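You operate a simulated robot arm through the tools that you are given. There is no shell and no other tool.

The job below is to be done with a simulated robot arm. You get a single attempt, and the scene is never put back.

JOB
Run the loaded washer through a long wash, then switch it off and pull the drawer open.
Fine: shut the drawer, set the dial, press start and wait for the green lamp; the drum stays in the basket, the prime key stays.

It is judged by the outcome, as a careful person would: the job done as asked, and still so three seconds after it is handed in. It fails if anything else is knocked over, pushed out of place, dropped, spilled or broken.

ROBOT AND FRAMES
A 7-joint arm with a two-finger parallel gripper, fixed in place. Base frame: the origin is at the foot of the arm, x ahead of it, y to its left, z up. Units: m, rad, N and s.
Its first joint turns from -2.601 to 2.601 rad. Payload 3.43 kg.
Tool frame: the origin (TCP) lies between the finger pads and is the grasp point; the fingertips stand 0.03 m ahead of it; z points along the fingers, y is the line along which they close. Largest opening 0.094 m; finger width 0.028, thickness 0.01; the body of the gripper, 0.05 by 0.096 m, starts 0.055 m behind the TCP.
Orientation is told as [roll, pitch, yaw] about the base's x, y, z axes, in that order, counted from this pose: with the fingers straight down and closing along the base's y, the tool's x points along the base's -x, its y along +y and its z along -z.

CONTROLS
- The arm moves only by the tool send_rows. Its argument "steps" is one flat list of numbers, 6 for each row, row after row: the shift along the tool's x, y, z in m, then the turn, a rotation vector about the tool's x, y, z in rad. In form: [tx, ty, tz, wx, wy, wz, tx, ty, tz, wx, wy, wz, ...]. A call has 1 to 20 rows; each row shifts and turns the commanded pose from where the row before left it, along the tool's axes as they then stand. "claw" is the closure, from 0 (fully open) to 1 (shut), set as the call begins (left out, the last holds). Rows are played at 5 a second. More than 0.05 m and 0.15 rad between two rows, or a gripper value outside its range, and nothing of the call is played. A pose out of reach is approached as far as the arm can. The call stops where the force on the tool passes 70 N (or 10 N more than at its start, if that is more) or the arm is blocked; 0.2 s more then pass. The fingers move at their own pace (about 0.045 m/s each) and stop on an object; they squeeze with about 26 N. The grip force told is the motor's: it shows also when the fingers shut on nothing. Time passes only in rows, and 0.2 s behind the last, so rows that do not move let the fingers close. It gives the time, the measured TCP pose, the force on the tool (base axes), the opening and the grip force at its end, in the units of the frame above (readings bear some noise), with the torque about the TCP (base axes, N m) and any sound that the robot's microphone picked up, and new pictures: "views" is both (left out), scene, wrist or none.
- Cameras (640 x 400 px; columns grow to the right, rows downward): "scene" is fixed at [0.052, -0.6499, 1.48]; the picture's right is [-0.94, -0.35, 0.00], its down [-0.33, 0.89, -0.31] and it looks along [0.11, -0.29, -0.95] (base axes); focal length 363 px, centre (320, 200). "wrist" rides on the gripper at [0.076, 0.014, -0.103] in the tool frame; the picture's right is [-0.18, 0.98, 0.00], its down [-0.75, -0.14, -0.64] and it looks along [-0.63, -0.12, 0.77] (tool axes); focal length 243 px, centre (320, 200).
- pixel_to_xyz(camera, pixels): for up to 12 pixels [column, row] of the newest picture of that camera ("zoom" is the newest enlarged one), the place [x, y, z] in the base frame of the surface seen there, good to about 0.002 m. No time passes.
- inspect(camera, box): a new picture of the part [left, top, right, bottom] of that camera's present view, enlarged. No time passes.
- finish_job(): hands the job in; it is judged then, once.

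Open the gripper and draw the arm clear of the work before you hand the job in, unless the task says otherwise.

The tools are called after "Request:" as a command line: name --argument value ..., lists and objects as JSON in quotes. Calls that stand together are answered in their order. send_rows: Moves the arm, as the interface text tells. Its arguments: {"type":"object","properties":{"steps":{"type":"array"},"claw":{"type":"number"},"views":{"type":"string","enum":["both","scene","wrist","none"]}},"required":["steps"]} The other tools are called the same way: pixel_to_xyz (camera, pixels) gives the place of the surface under pixels of a picture; inspect (camera, box) takes an enlarged picture of a part of a camera's view; finish_job () hands the job in.

At the start:

```text
time: 0.0
eef_pos: [0.2723, -0.6598, 1.0066]
orientation: [0.0, -0.001, 0.0]
force: [0.2, 0.0, 0.1]
wrist_torque: [0.0, 0.01, 0.02]
grip_width: 0.094
grasp_force: 0.0
```

scene: 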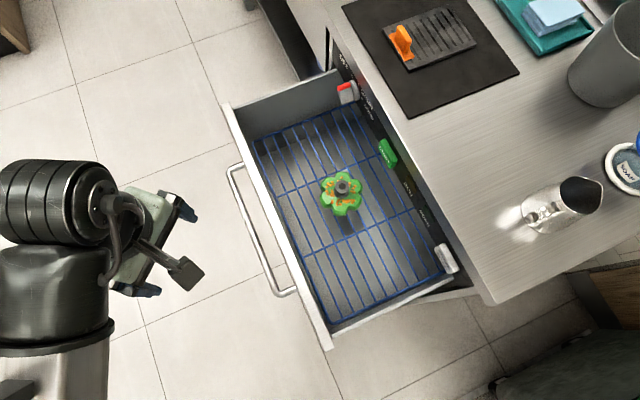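
wrist: 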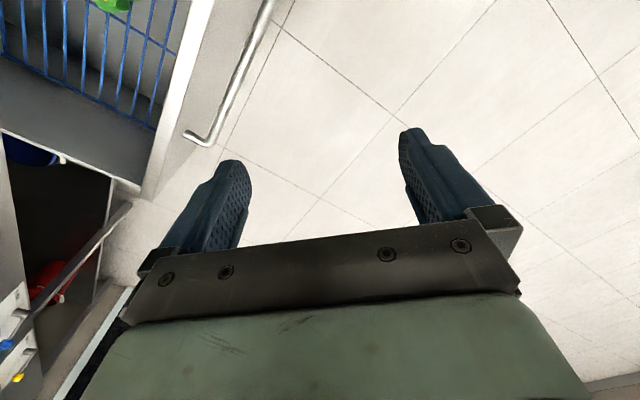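

The scene shows a pulled-out drawer (pixels ~230-450, 75-345) with a blue basket and a green wheel-like item, and a control panel behind it. I take enlarged pictures of the panel and drawer before moving.

Request:
inspect --camera "scene" --box '[310, 40, 470, 140]'

Request:
inspect --camera "scene" --box '[340, 120, 500, 300]'

Request:
inspect --camera "scene" --box '[220, 60, 460, 350]'

Request:
pixel_to_xyz --camera "scene" --pixels '[[233, 167], [285, 294], [227, 105], [328, 347], [350, 90], [388, 153], [447, 258], [342, 188], [325, 20], [490, 303], [408, 190], [427, 222]]'

```text
4.00 times, centred on (390, 90) of scene
```

zoom: 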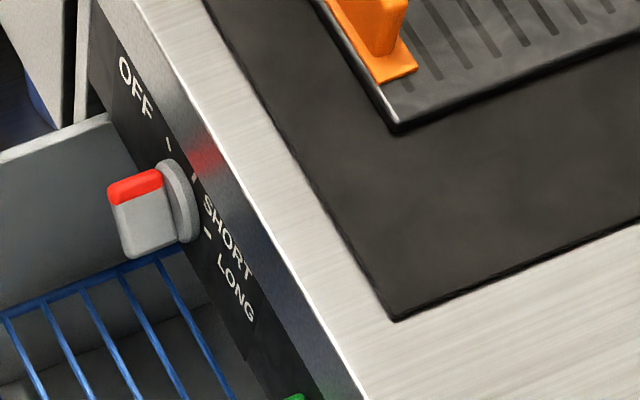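

```text
2.22 times, centred on (420, 210) of scene
```

zoom: 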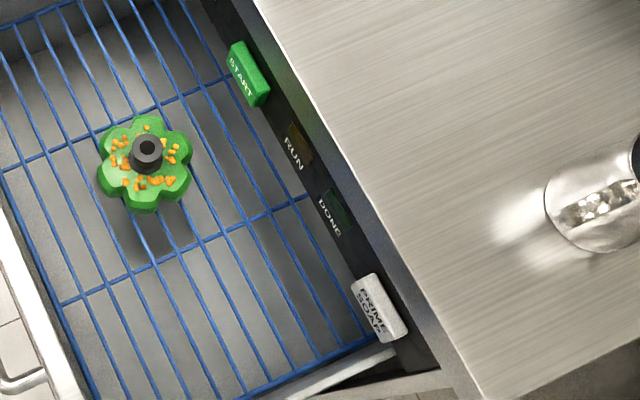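

```text
1.38 times, centred on (340, 205) of scene
```

zoom: 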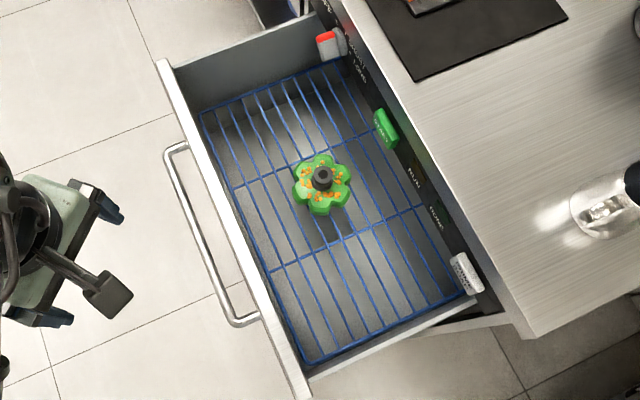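

```text
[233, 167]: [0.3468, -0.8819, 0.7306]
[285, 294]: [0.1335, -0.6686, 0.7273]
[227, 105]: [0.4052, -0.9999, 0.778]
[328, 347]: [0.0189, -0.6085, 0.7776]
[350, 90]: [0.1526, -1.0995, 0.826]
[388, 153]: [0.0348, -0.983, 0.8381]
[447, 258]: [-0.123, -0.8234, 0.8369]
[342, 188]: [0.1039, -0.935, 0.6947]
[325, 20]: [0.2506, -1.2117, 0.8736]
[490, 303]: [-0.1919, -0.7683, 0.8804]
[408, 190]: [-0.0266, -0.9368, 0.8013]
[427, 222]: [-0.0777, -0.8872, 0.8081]
```

The drawer front spans from (227,105) to (328,347), so the counter is turned 45° in base axes. The panel carries the dial on its left (350,90), then START, the RUN and DONE lamps, and PRIME SOAP. I turn the tool on the spot to face the panel: a 45° yaw, then a pitch up.

Request:
send_rows --steps '[0, 0, 0, 0, 0, -0.131, 0, 0, 0, 0, 0, -0.131, 0, 0, 0, 0, 0, -0.131, 0, 0, 0, 0, 0, -0.131, 0, 0, 0, 0, 0, -0.131, 0, 0, 0, 0, 0, -0.1304, 0, 0, 0, 0, 0.13, 0, 0, 0, 0, 0, 0.13, 0, 0, 0, 0, 0, 0.13, 0, 0, 0, 0, 0, 0.13, 0, 0, 0, 0, 0, 0.13, 0, 0, 0, 0, 0, 0.13, 0, 0, 0, 0, 0, 0.13, 0, 0, 0, 0, 0, 0.13, 0]' --claw 0 --views "both"

```text
time: 3.0
eef_pos: [0.2717, -0.6594, 1.0073]
orientation: [-0.001, 1.042, 0.786]
force: [0.0, -0.2, -0.4]
wrist_torque: [0.01, -0.01, 0.0]
grip_width: 0.0937
grasp_force: 0.1
```

scene: 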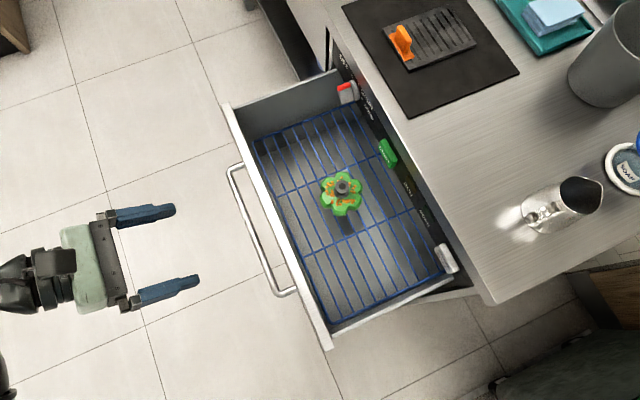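
wrist: 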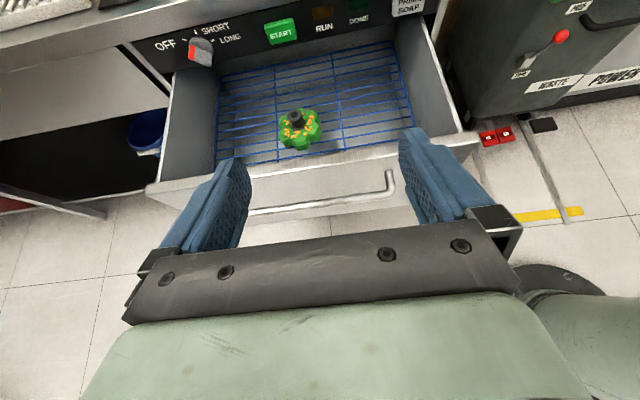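

The wrist view now shows the panel: OFF, the dial at (198,52), SHORT, LONG, START, the RUN and DONE lamps and PRIME SOAP. There is also another unit on the right with labels, so I enlarge both.

Request:
inspect --camera "wrist" --box '[140, 10, 260, 85]'

Request:
inspect --camera "wrist" --box '[240, 0, 440, 90]'

Request:
inspect --camera "wrist" --box '[430, 0, 640, 140]'

Request:
pixel_to_xyz --camera "wrist" --pixels '[[200, 52], [190, 52], [165, 45], [215, 28], [230, 40], [280, 32], [320, 205], [255, 211], [390, 178], [325, 15], [361, 10]]'

```text
5.33 times, centred on (200, 48) of wrist
```

zoom: 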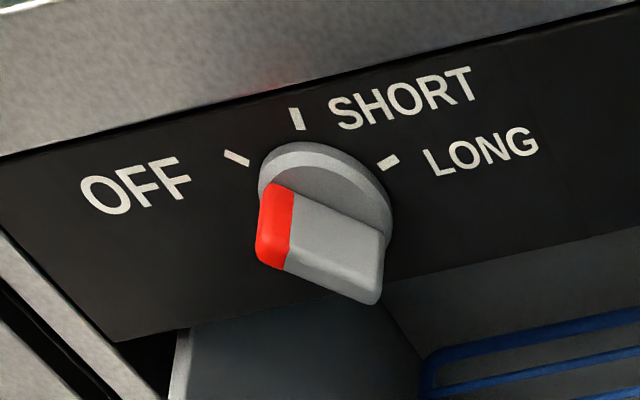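

```text
3.20 times, centred on (340, 45) of wrist
```

zoom: 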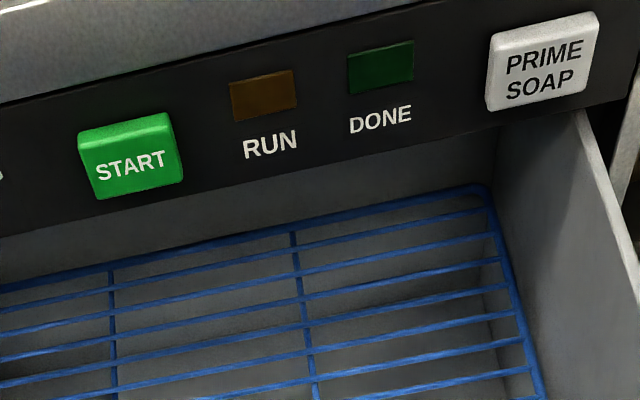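

```text
2.86 times, centred on (535, 70) of wrist
```

zoom: 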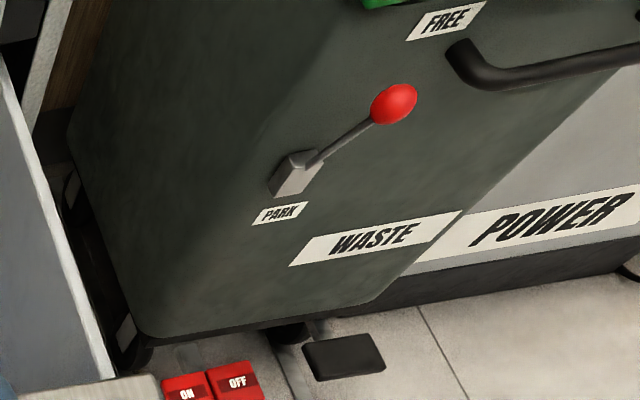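

```text
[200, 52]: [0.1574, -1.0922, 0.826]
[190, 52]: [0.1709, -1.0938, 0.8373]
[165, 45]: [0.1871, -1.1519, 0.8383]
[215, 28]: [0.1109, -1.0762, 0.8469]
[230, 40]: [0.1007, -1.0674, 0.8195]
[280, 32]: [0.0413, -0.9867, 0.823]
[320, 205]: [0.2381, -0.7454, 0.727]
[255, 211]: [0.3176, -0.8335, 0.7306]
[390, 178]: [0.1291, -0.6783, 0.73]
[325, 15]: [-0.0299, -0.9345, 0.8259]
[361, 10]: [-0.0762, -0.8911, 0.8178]
```

The dial's red end points at the OFF tick, the drawer is open about 0.25 m, and the drum sits in the basket. I level the tool, close the fingers and go down to just outside the drawer front, level with the gap above the handle.

Request:
send_rows --steps '[0, 0, 0, 0, 0.133, 0, 0, 0, 0, 0, 0.133, 0, 0, 0, 0, 0, 0.133, 0, 0, 0, 0, 0, 0.13, 0, -0.03, -0.0075, 0, 0, 0, 0, -0.03, -0.0075, 0, 0, 0, 0, -0.03, -0.0075, 0, 0, 0, 0, -0.03, -0.0075, 0, 0, 0, 0, -0.03, -0.0075, 0, 0, 0, 0, -0.03, -0.0075, 0, 0, 0, 0, -0.03, -0.0075, 0, 0, 0, 0, -0.03, -0.0075, 0, 0, 0, 0]' --claw 1 --views "both"

```text
time: 5.6
eef_pos: [0.3165, -0.703, 0.7649]
orientation: [-0.207, 1.57, 0.577]
force: [0.2, 0.8, -0.2]
wrist_torque: [-0.02, 0.01, -0.01]
grip_width: 0.0
grasp_force: 25.8
```

scene: 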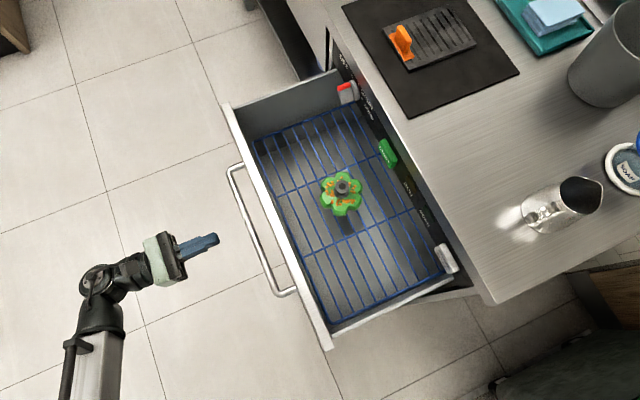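
wrist: 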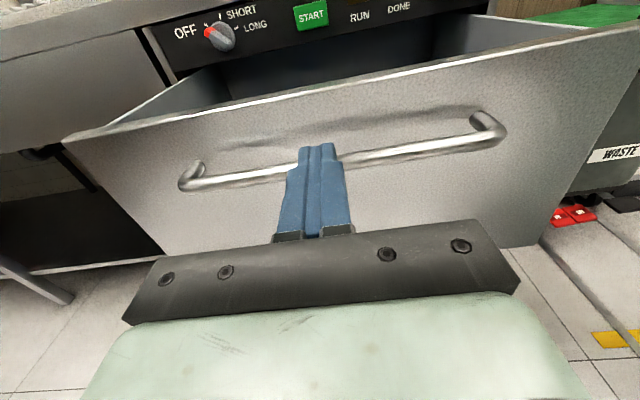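

The tool is level in front of the drawer front. I measure the handle bar and front face in the wrist picture before pushing.

Request:
pixel_to_xyz --camera "wrist" --pixels '[[250, 178], [420, 151], [350, 130], [350, 105], [350, 200], [350, 88], [192, 180], [488, 130]]'

Request:
inspect --camera "wrist" --box '[160, 80, 520, 260]'

```text
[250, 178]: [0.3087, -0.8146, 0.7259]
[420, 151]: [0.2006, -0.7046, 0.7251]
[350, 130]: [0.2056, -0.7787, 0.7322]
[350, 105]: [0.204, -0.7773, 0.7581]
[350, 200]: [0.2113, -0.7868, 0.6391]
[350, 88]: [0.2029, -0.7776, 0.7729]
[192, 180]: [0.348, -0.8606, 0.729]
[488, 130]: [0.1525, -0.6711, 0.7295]
```

```text
1.78 times, centred on (340, 170) of wrist
```

zoom: 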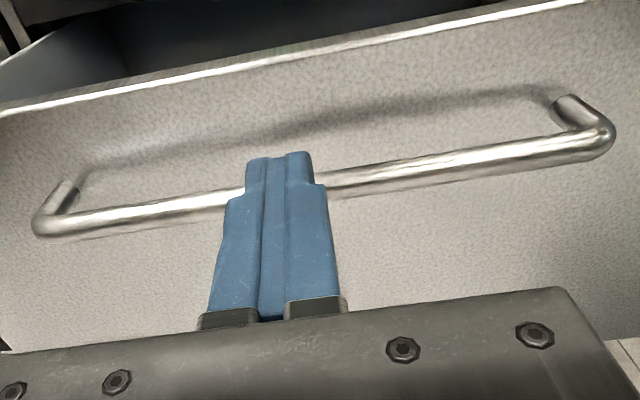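

The bar sits at z≈0.725 and n≈-0.36 along the drawer axis, with the front face at n≈-0.405. The fingers fit above the bar at z≈0.757, so I advance there and push the drawer inwards gently.

Request:
send_rows --steps '[-0.007, 0, 0.02, 0, 0, 0, 0, 0, 0.025, 0, 0, 0, 0, 0, 0.025, 0, 0, 0, 0, 0, 0.02, 0, 0, 0, 0, 0, 0.01, 0, 0, 0, 0, 0, 0.012, 0, 0, 0, 0, 0, 0.014, 0, 0, 0, 0, 0, 0.014, 0, 0, 0, 0, 0, 0.014, 0, 0, 0, 0, 0, 0.014, 0, 0, 0]' --views "both"

```text
time: 7.8
eef_pos: [0.1948, -0.8213, 0.7581]
orientation: [-0.24, 1.568, 0.547]
force: [-0.5, -0.3, -0.1]
wrist_torque: [0.0, 0.02, 0.0]
grip_width: 0.0001
grasp_force: 26.3
```

scene: 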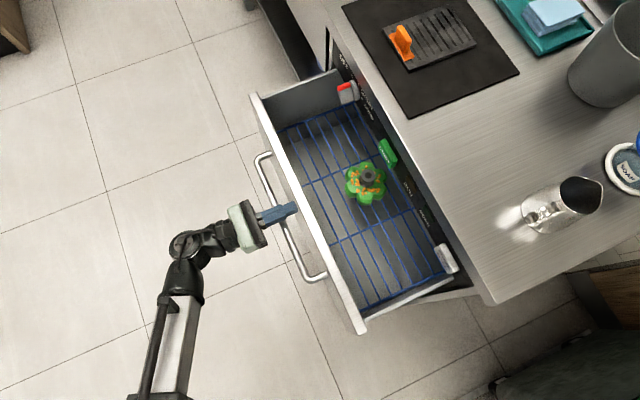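
wrist: 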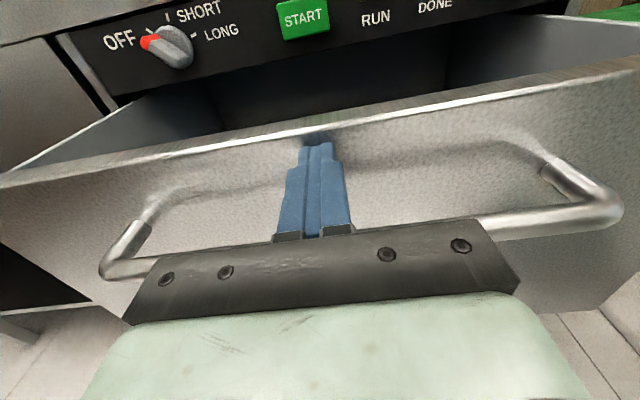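

The drawer slides freely (force near zero), and the drum moves along with the basket. I keep pushing.

Request:
send_rows --steps '[0, 0, 0.014, 0, 0, 0, 0, 0, 0.014, 0, 0, 0, 0, 0, 0.014, 0, 0, 0, 0, 0, 0.014, 0, 0, 0, 0, 0, 0.014, 0, 0, 0, 0, 0, 0.014, 0, 0, 0, 0, 0, 0.014, 0, 0, 0, 0, 0, 0.014, 0, 0, 0, 0, 0, 0.014, 0, 0, 0, 0, 0, 0.014, 0, 0, 0, 0, 0, 0.012, 0, 0, 0]' --views "both"

```text
time: 10.2
eef_pos: [0.0873, -0.9281, 0.7587]
orientation: [-0.361, 1.571, 0.422]
force: [0.3, -0.2, -0.1]
wrist_torque: [0.0, -0.01, -0.02]
grip_width: 0.0
grasp_force: 26.4
```

scene: 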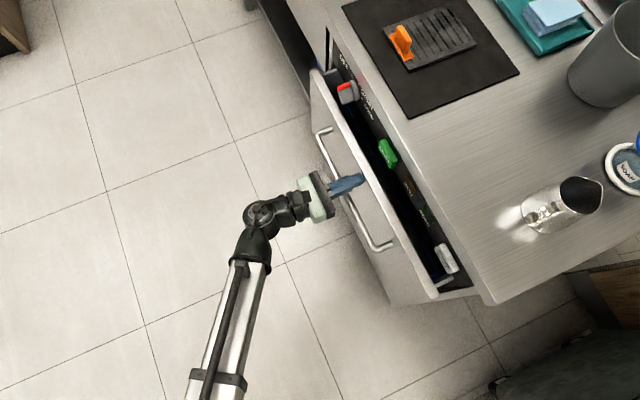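
wrist: 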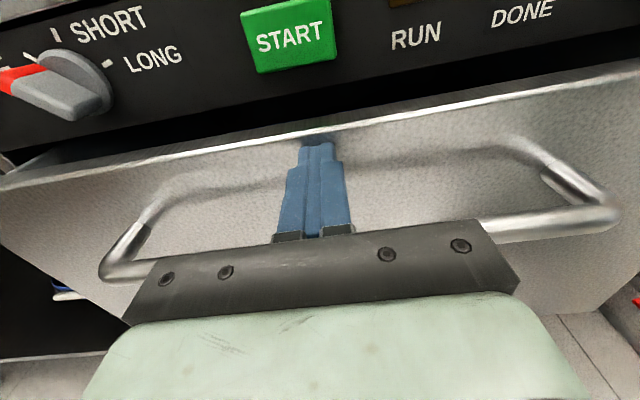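

The drawer is nearly in, with the front face at n≈-0.625. I finish the push in small rows, watching for contact force.

Request:
send_rows --steps '[0, 0, 0.01, 0, 0, 0, 0, 0, 0.01, 0, 0, 0, 0, 0, 0.008, 0, 0, 0, 0, 0, 0.006, 0, 0, 0, 0, 0, 0.006, 0, 0, 0]' --views "both"

```text
time: 11.4
eef_pos: [0.0602, -0.9579, 0.7569]
orientation: [-0.135, 1.569, 0.649]
force: [0.5, 0.2, 0.1]
wrist_torque: [-0.01, 0.03, 0.02]
grip_width: 0.0
grasp_force: 25.6
```

scene: 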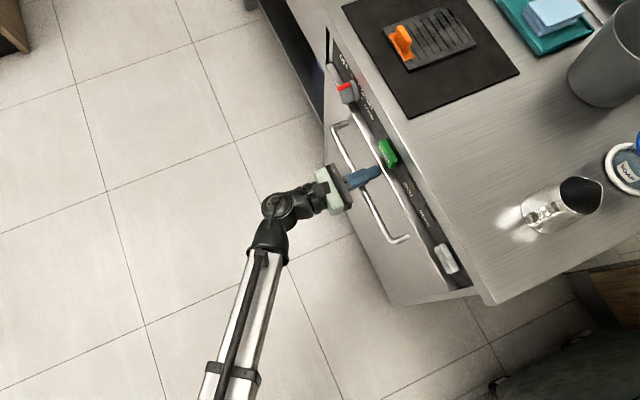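
wrist: 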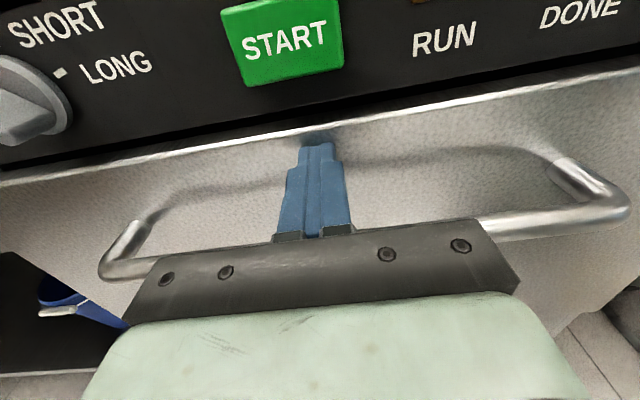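

The front is at n≈-0.665 with no resistance yet, and a thin gap remains below the panel. I continue in 4–5 mm rows until it bottoms out.

Request:
send_rows --steps '[0, 0, 0.005, 0, 0, 0, 0, 0, 0.004, 0, 0, 0, 0, 0, 0.004, 0, 0, 0, 0, 0, 0.004, 0, 0, 0]' --views "both"

```text
time: 12.4
eef_pos: [0.0482, -0.968, 0.7588]
orientation: [-0.171, 1.567, 0.614]
force: [0.1, -0.3, -0.4]
wrist_torque: [0.0, -0.01, -0.01]
grip_width: 0.0
grasp_force: 26.2
```

scene: 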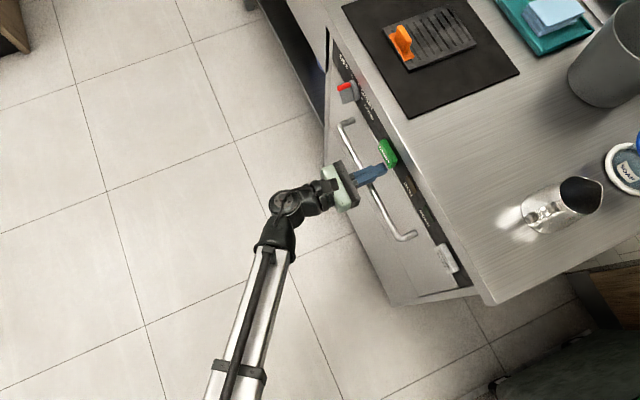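
wrist: 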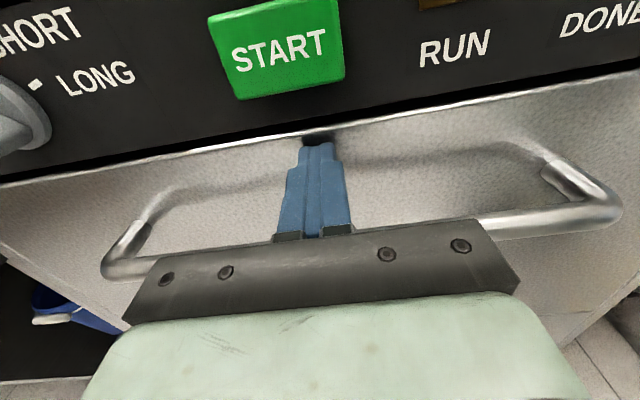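

Still no resistance, with the front at n≈-0.680 against the panel face at about -0.682. I add a few small rows to seat it.

Request:
send_rows --steps '[0, 0, 0.003, 0, 0, 0, 0, 0, 0.003, 0, 0, 0, 0, 0, 0.003, 0, 0, 0, 0, 0, 0.003, 0, 0, 0, 0, 0, 0.003, 0, 0, 0]' --views "both"

Request:
inspect --camera "scene" --box '[310, 40, 490, 310]'

```text
time: 13.2
eef_pos: [0.047, -0.9704, 0.7575]
orientation: [0.155, 1.569, 0.942]
force: [10.6, 9.9, 3.6]
wrist_torque: [-0.17, 0.16, -0.03]
grip_width: 0.0
grasp_force: 25.7
stopped in row 4: the force on the tool passed its limit at 77 N (the readings are from after the stop); the commanded pose is now the measured one
```

scene: 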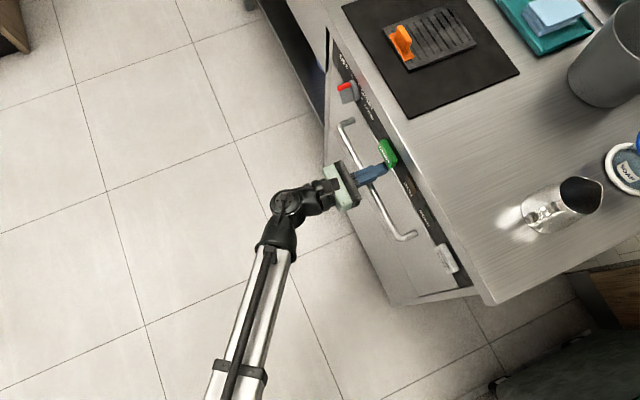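
wrist: 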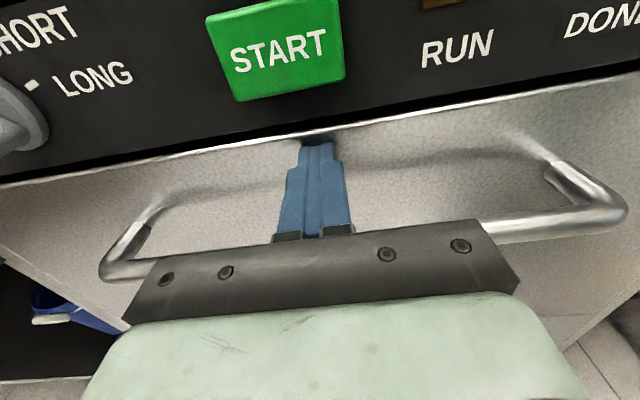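

```text
1.48 times, centred on (400, 175) of scene
```

zoom: 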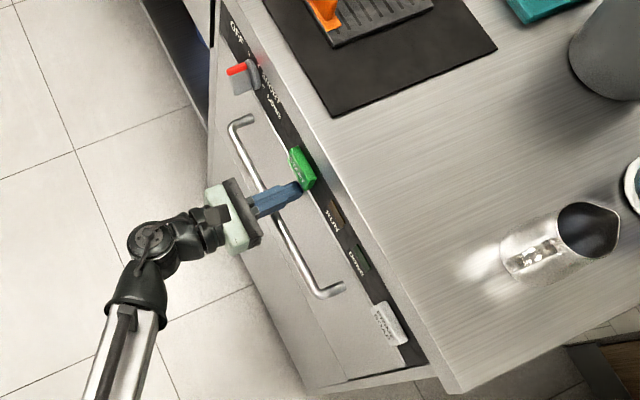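

The drawer bottomed out (77 N stop) and its front is flush under the panel. I back straight off, then move up and left to look squarely at the dial.

Request:
send_rows --steps '[0, 0, -0.03, 0, 0, 0, 0, 0, -0.04, 0, 0, 0, 0, 0, -0.04, 0, 0, 0, 0.02, -0.02, -0.04, 0, 0, 0, 0.03, -0.03, 0, 0, 0, 0, 0.03, -0.03, 0, 0, 0, 0, 0.03, -0.03, 0, 0, 0, 0, 0.02, -0.03, 0, 0, 0, 0, 0.02, -0.01, 0.03, 0, 0, 0, 0, 0, 0.03, 0, 0, 0]' --claw 0 --views "both"

```text
time: 15.4
eef_pos: [0.2169, -1.0151, 0.9051]
orientation: [-0.032, 1.567, 0.755]
force: [0.1, -0.1, 0.5]
wrist_torque: [0.02, -0.01, 0.02]
grip_width: 0.0941
grasp_force: 0.1
```

scene: 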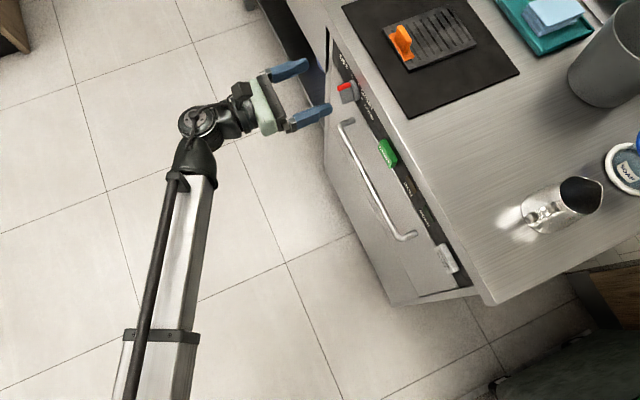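
wrist: 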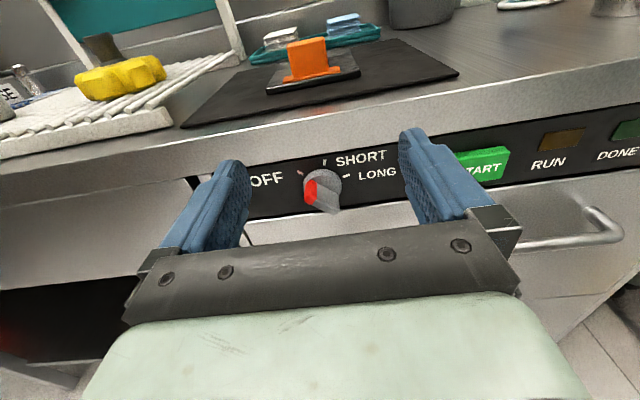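

The dial is centred at (322,190). I enlarge it and measure the ticks, disc and bar.

Request:
inspect --camera "wrist" --box '[280, 145, 376, 225]'

```text
5.00 times, centred on (328, 185) of wrist
```

zoom: 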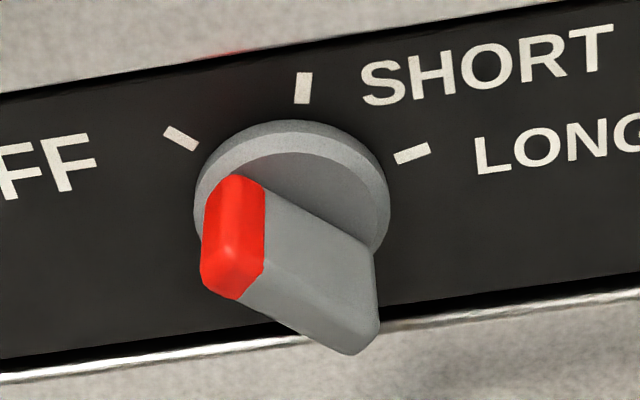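

The bar's red end points along the OFF tick at upper left; SHORT is at the top and LONG at upper right. I measure these points.

Request:
pixel_to_xyz --camera "zoom" --pixels '[[180, 138], [303, 88], [412, 153], [240, 240], [340, 300], [235, 285], [350, 340], [372, 280], [210, 230], [300, 127], [384, 195], [245, 195]]'

Request:
pixel_to_xyz --camera "zoom" --pixels '[[197, 195], [290, 140], [240, 180], [360, 240], [310, 220], [290, 275], [320, 255], [210, 270], [260, 270], [370, 330], [260, 200], [205, 165]]'

```text
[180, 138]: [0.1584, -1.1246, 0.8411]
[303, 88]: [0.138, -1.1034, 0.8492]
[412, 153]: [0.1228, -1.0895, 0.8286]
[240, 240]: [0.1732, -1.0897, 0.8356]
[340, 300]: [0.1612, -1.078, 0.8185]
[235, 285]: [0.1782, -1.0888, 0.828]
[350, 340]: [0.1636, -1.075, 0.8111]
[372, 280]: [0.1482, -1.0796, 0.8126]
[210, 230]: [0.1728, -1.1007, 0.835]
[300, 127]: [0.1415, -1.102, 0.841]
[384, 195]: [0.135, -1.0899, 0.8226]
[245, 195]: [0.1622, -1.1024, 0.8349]
```

```text
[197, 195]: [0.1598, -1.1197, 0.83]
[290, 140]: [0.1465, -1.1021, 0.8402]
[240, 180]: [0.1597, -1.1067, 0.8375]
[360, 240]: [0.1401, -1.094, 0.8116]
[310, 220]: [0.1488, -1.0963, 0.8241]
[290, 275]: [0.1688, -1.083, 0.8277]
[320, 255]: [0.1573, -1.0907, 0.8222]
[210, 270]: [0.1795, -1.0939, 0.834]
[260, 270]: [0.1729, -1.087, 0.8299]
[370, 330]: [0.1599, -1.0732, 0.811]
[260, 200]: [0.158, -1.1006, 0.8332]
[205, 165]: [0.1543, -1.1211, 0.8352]
```

Fitting a circle to the ticks puts the dial centre at s=-0.886, z=0.821 in panel axes. OFF is at -45°, SHORT at +15° and LONG at +75° from vertical. The bar front is at n=-0.644, so I line up with the axis and roll the tool -45° to match the bar.

Request:
send_rows --steps '[-0.03, -0.005, 0, 0, 0, 0, -0.03, -0.005, 0, 0, 0, 0, -0.0244, -0.0046, 0, 0, 0, 0, 0, 0, 0, 0, 0, -0.131, 0, 0, 0, 0, 0, -0.131, 0, 0, 0, 0, 0, -0.131, 0, 0, 0, 0, 0, -0.131, 0, 0, 0, 0, 0, -0.131, 0, 0, 0, 0, 0, -0.131]' --claw 0 --views "both"

```text
time: 17.4
eef_pos: [0.2255, -1.0245, 0.8236]
orientation: [1.564, 0.782, 2.354]
force: [0.3, 0.0, 0.1]
wrist_torque: [0.0, 0.02, 0.0]
grip_width: 0.0942
grasp_force: 0.1
```

scene: 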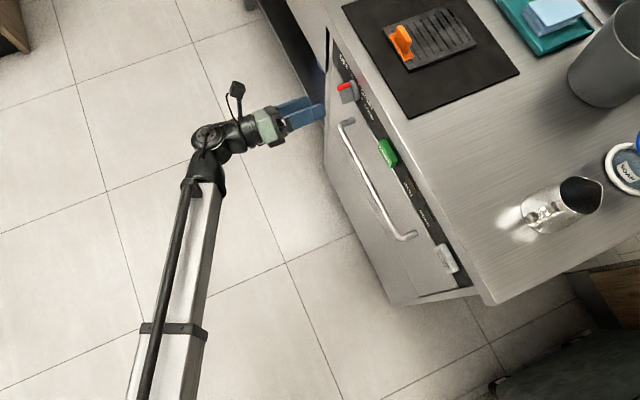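
wrist: 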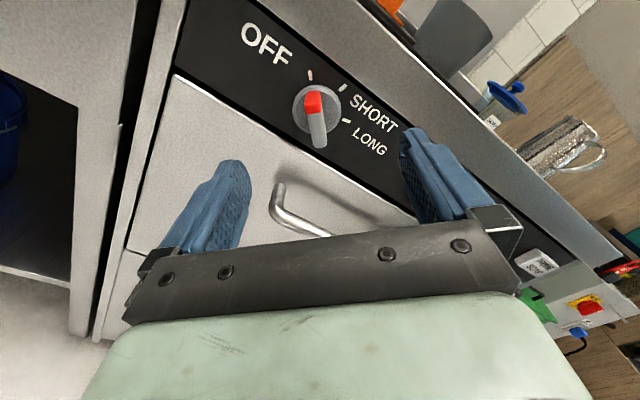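

The bar now appears in line with the fingers' mid-plane (317,115). I refine the dial's centre from this closer view.

Request:
inspect --camera "wrist" --box '[270, 65, 370, 165]'

```text
4.00 times, centred on (320, 115) of wrist
```

zoom: 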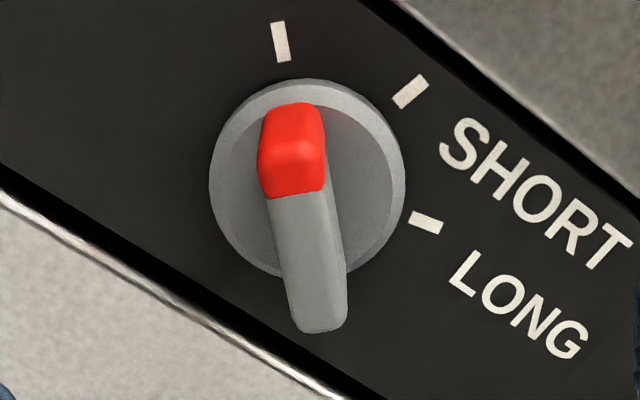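

Request:
pixel_to_xyz --camera "zoom" --pixels '[[281, 41], [410, 92], [427, 223], [292, 175], [318, 315], [275, 230], [330, 230], [302, 245], [214, 180], [401, 180], [300, 84], [230, 200]]'

```text
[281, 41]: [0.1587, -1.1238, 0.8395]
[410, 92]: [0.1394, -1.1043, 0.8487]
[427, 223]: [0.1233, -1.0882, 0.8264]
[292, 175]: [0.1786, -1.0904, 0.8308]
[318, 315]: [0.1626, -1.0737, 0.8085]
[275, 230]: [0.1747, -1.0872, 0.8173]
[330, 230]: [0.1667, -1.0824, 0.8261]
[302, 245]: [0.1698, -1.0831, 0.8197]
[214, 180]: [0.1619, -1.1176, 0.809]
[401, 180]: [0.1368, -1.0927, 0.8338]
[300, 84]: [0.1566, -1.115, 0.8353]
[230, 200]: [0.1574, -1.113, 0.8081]
```

Centre confirmed within about 1 mm: I shift -3.7 mm along the closing line and go in 0.071 m so the fingertips stop about 4 mm short of the disc.

Request:
send_rows --steps '[-0.001, -0.0037, 0.02, 0, 0, 0, 0, 0, 0.02, 0, 0, 0, 0, 0, 0.02, 0, 0, 0, 0, 0, 0.011, 0, 0, 0]' --claw 0 --views "both"

```text
time: 18.4
eef_pos: [0.1789, -1.0753, 0.8203]
orientation: [1.567, 0.783, 2.354]
force: [0.5, -0.2, -0.2]
wrist_torque: [0.02, -0.03, 0.0]
grip_width: 0.0938
grasp_force: 0.1
```

scene: 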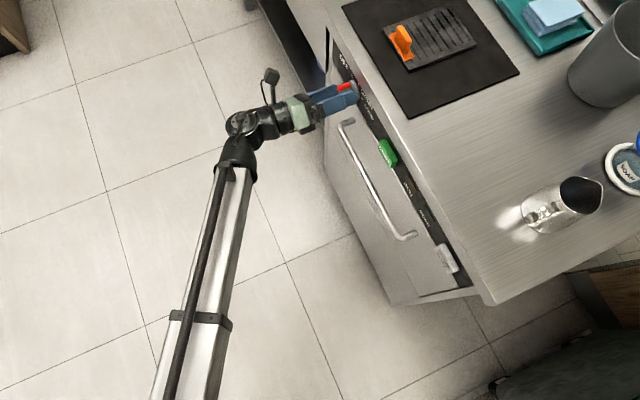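
wrist: 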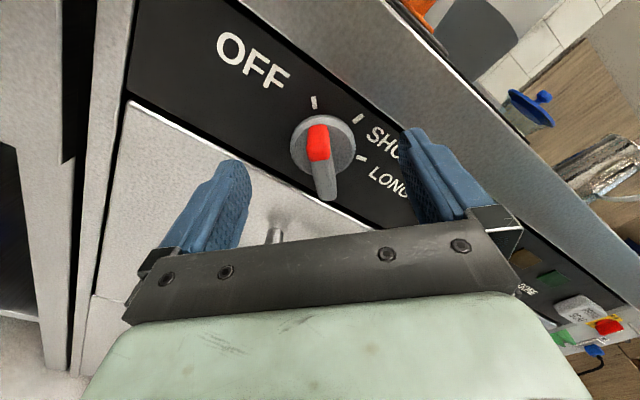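

In position around the bar with no contact force. I close the fingers on it.

Request:
send_rows --steps '[0, 0, 0, 0, 0, 0, 0, 0, 0, 0, 0, 0, 0, 0, 0, 0, 0, 0, 0, 0, 0, 0, 0, 0, 0, 0, 0, 0, 0, 0, 0, 0, 0, 0, 0, 0]' --claw 1 --views "wrist"

```text
time: 19.8
eef_pos: [0.177, -1.0751, 0.8219]
orientation: [1.568, 0.785, 2.355]
force: [-3.6, 5.6, 6.9]
wrist_torque: [-0.09, 0.16, -0.42]
grip_width: 0.0118
grasp_force: 38.3
```

wrist: 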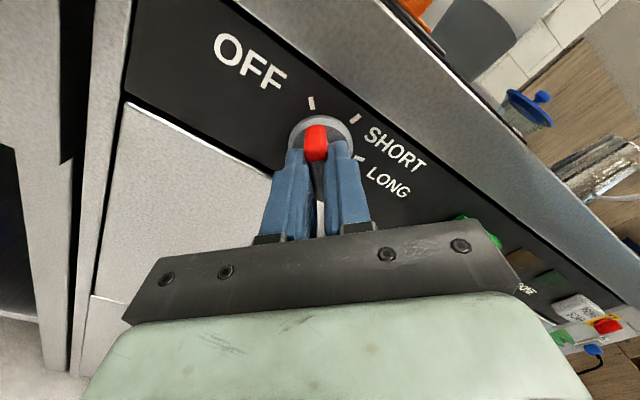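

Gripped at 11.8 mm with a small side load (~9 N along the closing line). I relieve it by 1.5 mm and turn clockwise 60° first, checking on the way.

Request:
send_rows --steps '[-0.0006, 0.0015, 0, 0, 0, 0, 0, 0, 0, 0, 0, 0.131, 0, 0, 0, 0, 0, 0.131, 0, 0, 0, 0, 0, 0.131, 0, 0, 0, 0, 0, 0.131, 0, 0, 0, 0, 0, 0.131, 0, 0, 0, 0, 0, 0.131, 0, 0, 0, 0, 0, 0.131, 0, 0, 0, 0, 0, 0.131]' --claw 1 --views "both"

```text
time: 21.8
eef_pos: [0.1773, -1.0736, 0.8205]
orientation: [-1.566, 1.308, -0.777]
force: [19.5, -11.1, 14.8]
wrist_torque: [-0.76, 0.75, -0.28]
grip_width: 0.012
grasp_force: 44.8
```

scene: 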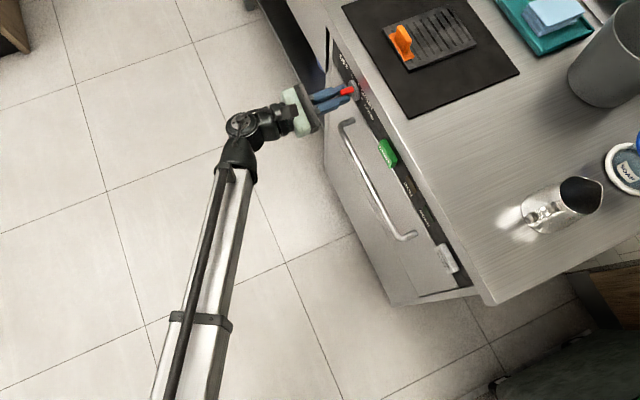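
wrist: 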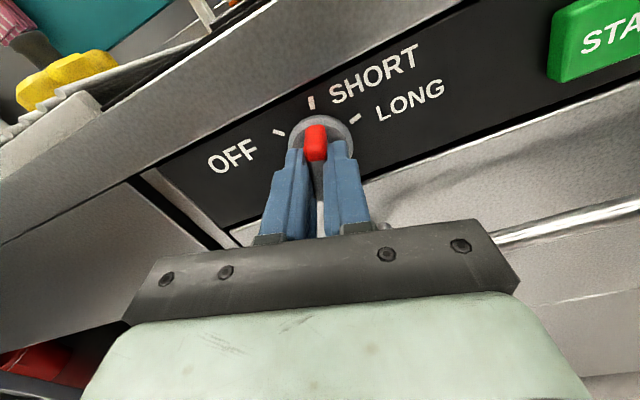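

The dial follows and now points at SHORT, but with a ~25 N side load. I re-centre by about 2 mm and turn the remaining 60° to LONG.

Request:
send_rows --steps '[0.0015, -0.002, 0, 0, 0, 0, 0, 0, 0, 0, 0, 0.131, 0, 0, 0, 0, 0, 0.131, 0, 0, 0, 0, 0, 0.131, 0, 0, 0, 0, 0, 0.131, 0, 0, 0, 0, 0, 0.131, 0, 0, 0, 0, 0, 0.131, 0, 0, 0, 0, 0, 0.131, 0, 0, 0, 0, 0, 0.13]' --claw 1 --views "both"

```text
time: 23.8
eef_pos: [0.1767, -1.0728, 0.8211]
orientation: [-1.566, 0.257, -0.785]
force: [9.9, 36.7, -23.5]
wrist_torque: [0.18, 0.07, 0.24]
grip_width: 0.0117
grasp_force: 45.3
```

scene: 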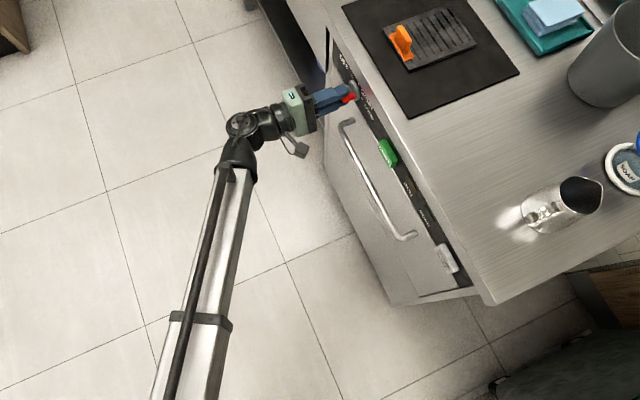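
wrist: 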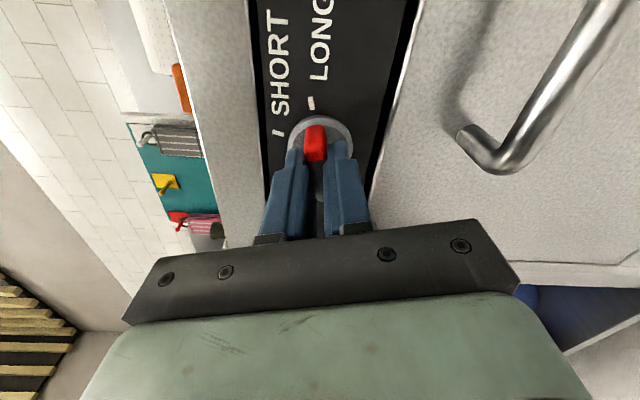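

The dial's red end now lines up with the LONG tick (311,103). I relieve the side load slightly and open the fingers.

Request:
send_rows --steps '[0, 0.0015, -0.001, 0, 0, 0, 0, 0, 0, 0, 0, 0, 0, 0, 0, 0, 0, 0]' --claw 1 --views "wrist"

Request:
inspect --camera "wrist" --box '[260, 70, 380, 170]'

```text
time: 24.6
eef_pos: [0.176, -1.0743, 0.8199]
orientation: [-1.568, 0.26, -0.785]
force: [-2.4, 34.1, -17.0]
wrist_torque: [0.18, -0.05, 0.38]
grip_width: 0.0118
grasp_force: 44.9
```

wrist: 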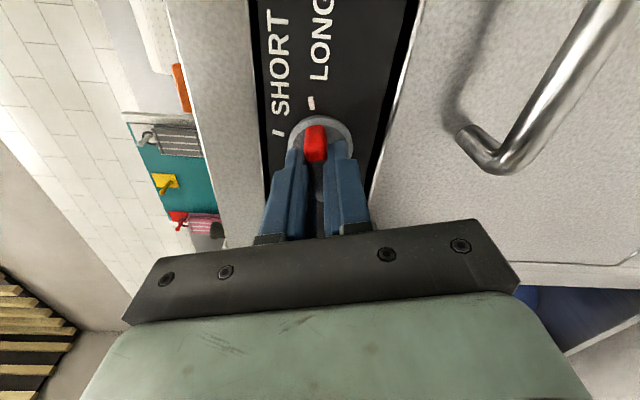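

```text
4.00 times, centred on (320, 120) of wrist
```

zoom: 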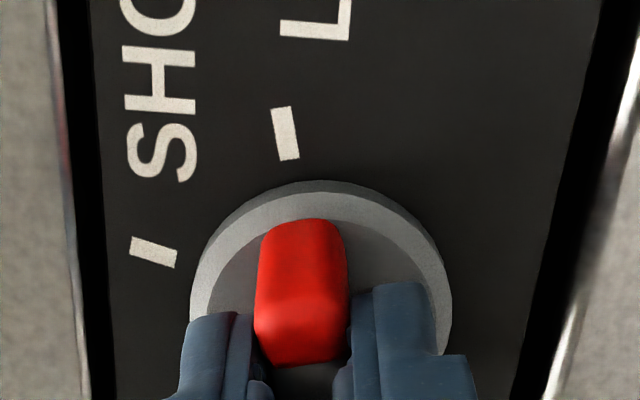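

Pointer reads LONG. I open the fingers to release the dial, then back straight out.

Request:
send_rows --steps '[0, 0, 0, 0, 0, 0, 0, 0, 0, 0, 0, 0, 0, 0, 0, 0, 0, 0, 0, 0, 0, 0, 0, 0, 0, 0, 0, 0, 0, 0]' --claw 0 --views "wrist"

Request:
inspect --camera "wrist" --box '[260, 70, 380, 190]'

```text
time: 25.8
eef_pos: [0.1775, -1.0745, 0.8217]
orientation: [-1.569, 0.26, -0.783]
force: [-0.7, 0.6, 0.5]
wrist_torque: [0.01, -0.01, 0.02]
grip_width: 0.094
grasp_force: 0.1
```

wrist: 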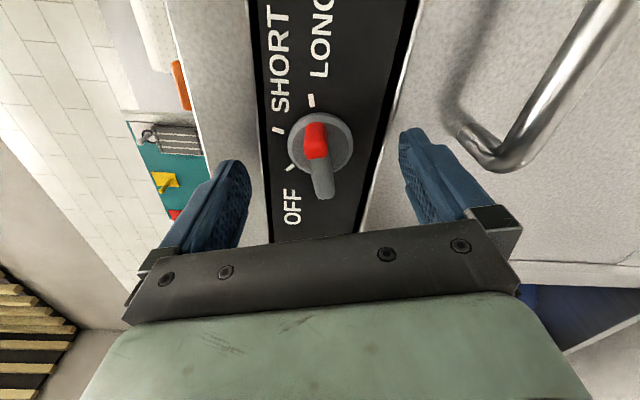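

```text
3.33 times, centred on (320, 130) of wrist
```

zoom: 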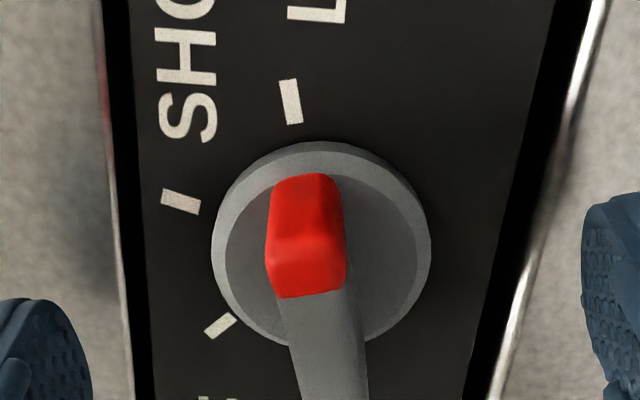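

The dial reads LONG and stays put. I back off 0.10 m, roll the camera upright again, and look at the panel.

Request:
send_rows --steps '[0, 0, -0.02, 0, 0, 0, 0, 0, -0.04, 0, 0, 0, 0, 0, -0.04, 0, 0, 0, 0, 0, 0, 0, 0, -0.131, 0, 0, 0, 0, 0, -0.131, 0, 0, 0, 0, 0, -0.131, 0, 0, 0, 0, 0, -0.131, 0, 0, 0, 0, 0, -0.131, 0, 0, 0, 0, 0, -0.131, 0, 0, 0, 0, 0, -0.131, 0, 0, 0, 0, 0, -0.131, 0, 0, 0, 0, 0, -0.131, 0, 0, 0, 0, 0, -0.13, 0.01, 0.05, 0, 0, 0, 0, 0.01, 0.05, 0, 0, 0, 0, 0.01, 0.05, 0, 0, 0, 0]' --claw 1 --views "both"

```text
refused: row 14 steps farther than a row can; nothing moved
```

The diagonal rows were a touch too long, so I resend with smaller shifts.

Request:
send_rows --steps '[0, 0, -0.02, 0, 0, 0, 0, 0, -0.04, 0, 0, 0, 0, 0, -0.04, 0, 0, 0, 0, 0, 0, 0, 0, -0.131, 0, 0, 0, 0, 0, -0.131, 0, 0, 0, 0, 0, -0.131, 0, 0, 0, 0, 0, -0.131, 0, 0, 0, 0, 0, -0.131, 0, 0, 0, 0, 0, -0.131, 0, 0, 0, 0, 0, -0.131, 0, 0, 0, 0, 0, -0.131, 0, 0, 0, 0, 0, -0.131, 0, 0, 0, 0, 0, -0.13, 0.01, 0.04, 0, 0, 0, 0, 0.01, 0.04, 0, 0, 0, 0, 0.01, 0.04, 0, 0, 0, 0, 0, 0.04, 0, 0, 0, 0]' --claw 1 --views "both"

```text
time: 29.4
eef_pos: [0.1333, -0.8883, 0.8516]
orientation: [0.14, 1.566, 0.929]
force: [0.3, 0.1, 0.2]
wrist_torque: [0.04, 0.01, -0.01]
grip_width: 0.0
grasp_force: 26.3
```

scene: 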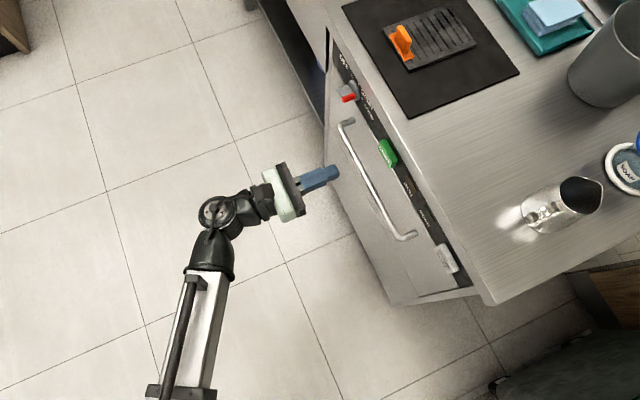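
wrist: 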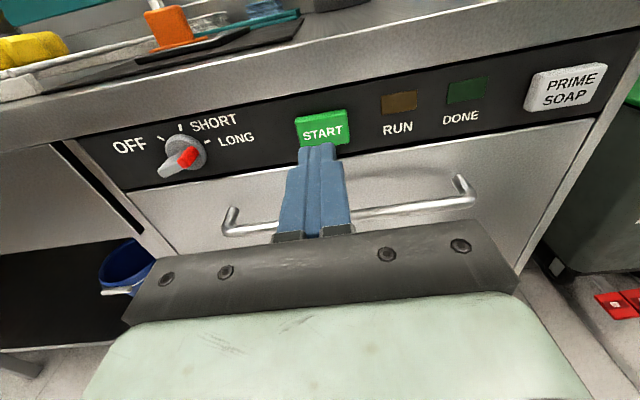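

The START button is at (322,128), with both lamps dark. I measure the button face.

Request:
pixel_to_xyz --camera "wrist" --pixels '[[302, 122], [342, 116], [305, 145], [345, 138], [322, 130], [400, 102], [467, 90], [186, 155]]'

Request:
inspect --camera "wrist" --box '[270, 70, 510, 170]'

Request:
inspect --camera "wrist" --box '[130, 100, 260, 190]'

```text
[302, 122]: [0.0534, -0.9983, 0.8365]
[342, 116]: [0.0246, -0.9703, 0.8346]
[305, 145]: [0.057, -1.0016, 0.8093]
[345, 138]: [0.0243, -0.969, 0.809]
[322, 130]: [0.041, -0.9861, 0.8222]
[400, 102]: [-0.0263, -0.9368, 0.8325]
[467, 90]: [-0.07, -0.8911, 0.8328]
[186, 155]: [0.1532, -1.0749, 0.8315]
```

```text
2.67 times, centred on (390, 120) of wrist
```

zoom: 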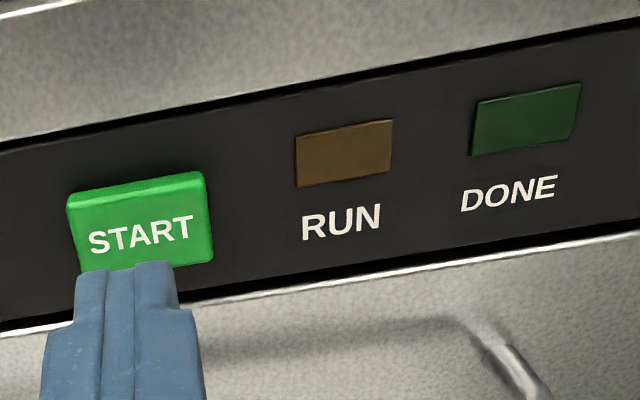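

```text
4.44 times, centred on (195, 145) of wrist
```

zoom: 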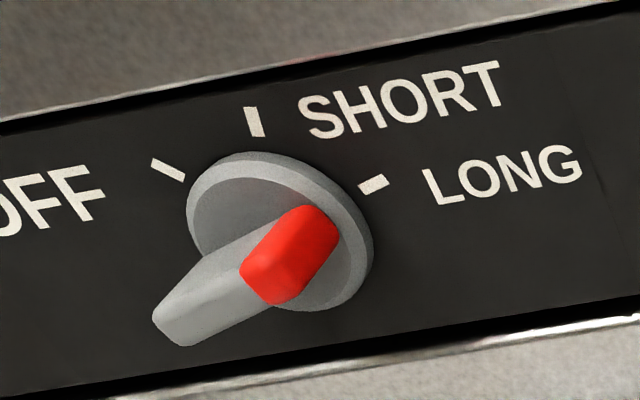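

The button face is centred at s=-0.7255, z=0.8225, n=-0.6685. I line up the closed fingertips and advance to about 5 mm short of it.

Request:
send_rows --steps '[-0.015, -0.0015, 0.02, 0, 0, 0, -0.014, -0.0015, 0.02, 0, 0, 0, 0, 0, 0.02, 0, 0, 0, 0, 0, 0.02, 0, 0, 0, 0, 0, 0.02, 0, 0, 0]' --claw 1 --views "both"

```text
time: 30.6
eef_pos: [0.0642, -0.9623, 0.821]
orientation: [-0.136, 1.568, 0.65]
force: [0.3, -0.1, 0.1]
wrist_torque: [-0.01, 0.02, 0.03]
grip_width: 0.0001
grasp_force: 26.4
```

scene: 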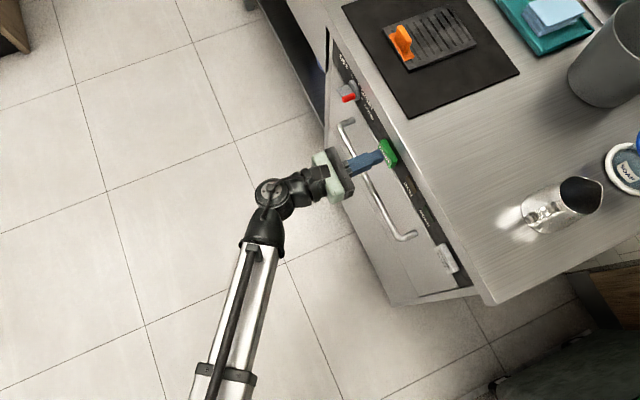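
wrist: 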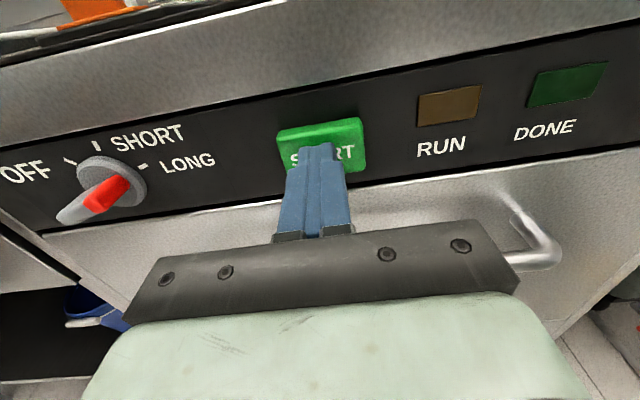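

The fingertips are about 4 mm from the START face. I press in small rows, watching the RUN lamp and sounds.

Request:
send_rows --steps '[0, 0, 0.003, 0, 0, 0, 0, 0, 0.003, 0, 0, 0, 0, 0, 0.002, 0, 0, 0, 0, 0, 0.002, 0, 0, 0]' --claw 1 --views "wrist"

```text
time: 31.6
eef_pos: [0.0583, -0.9698, 0.8209]
orientation: [-0.054, 1.566, 0.736]
force: [1.5, 2.7, -1.3]
wrist_torque: [0.02, -0.01, -0.04]
grip_width: 0.0
grasp_force: 25.8
heard: click
```

wrist: 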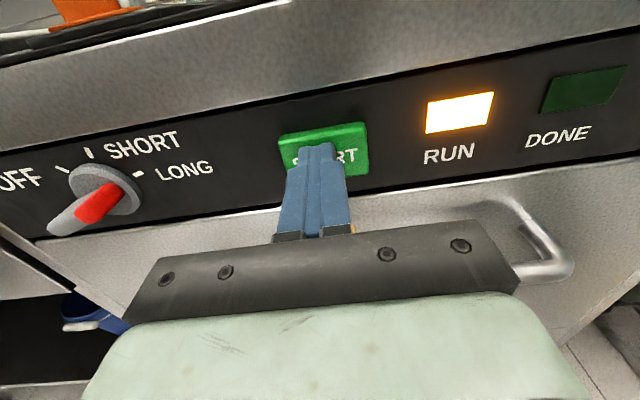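

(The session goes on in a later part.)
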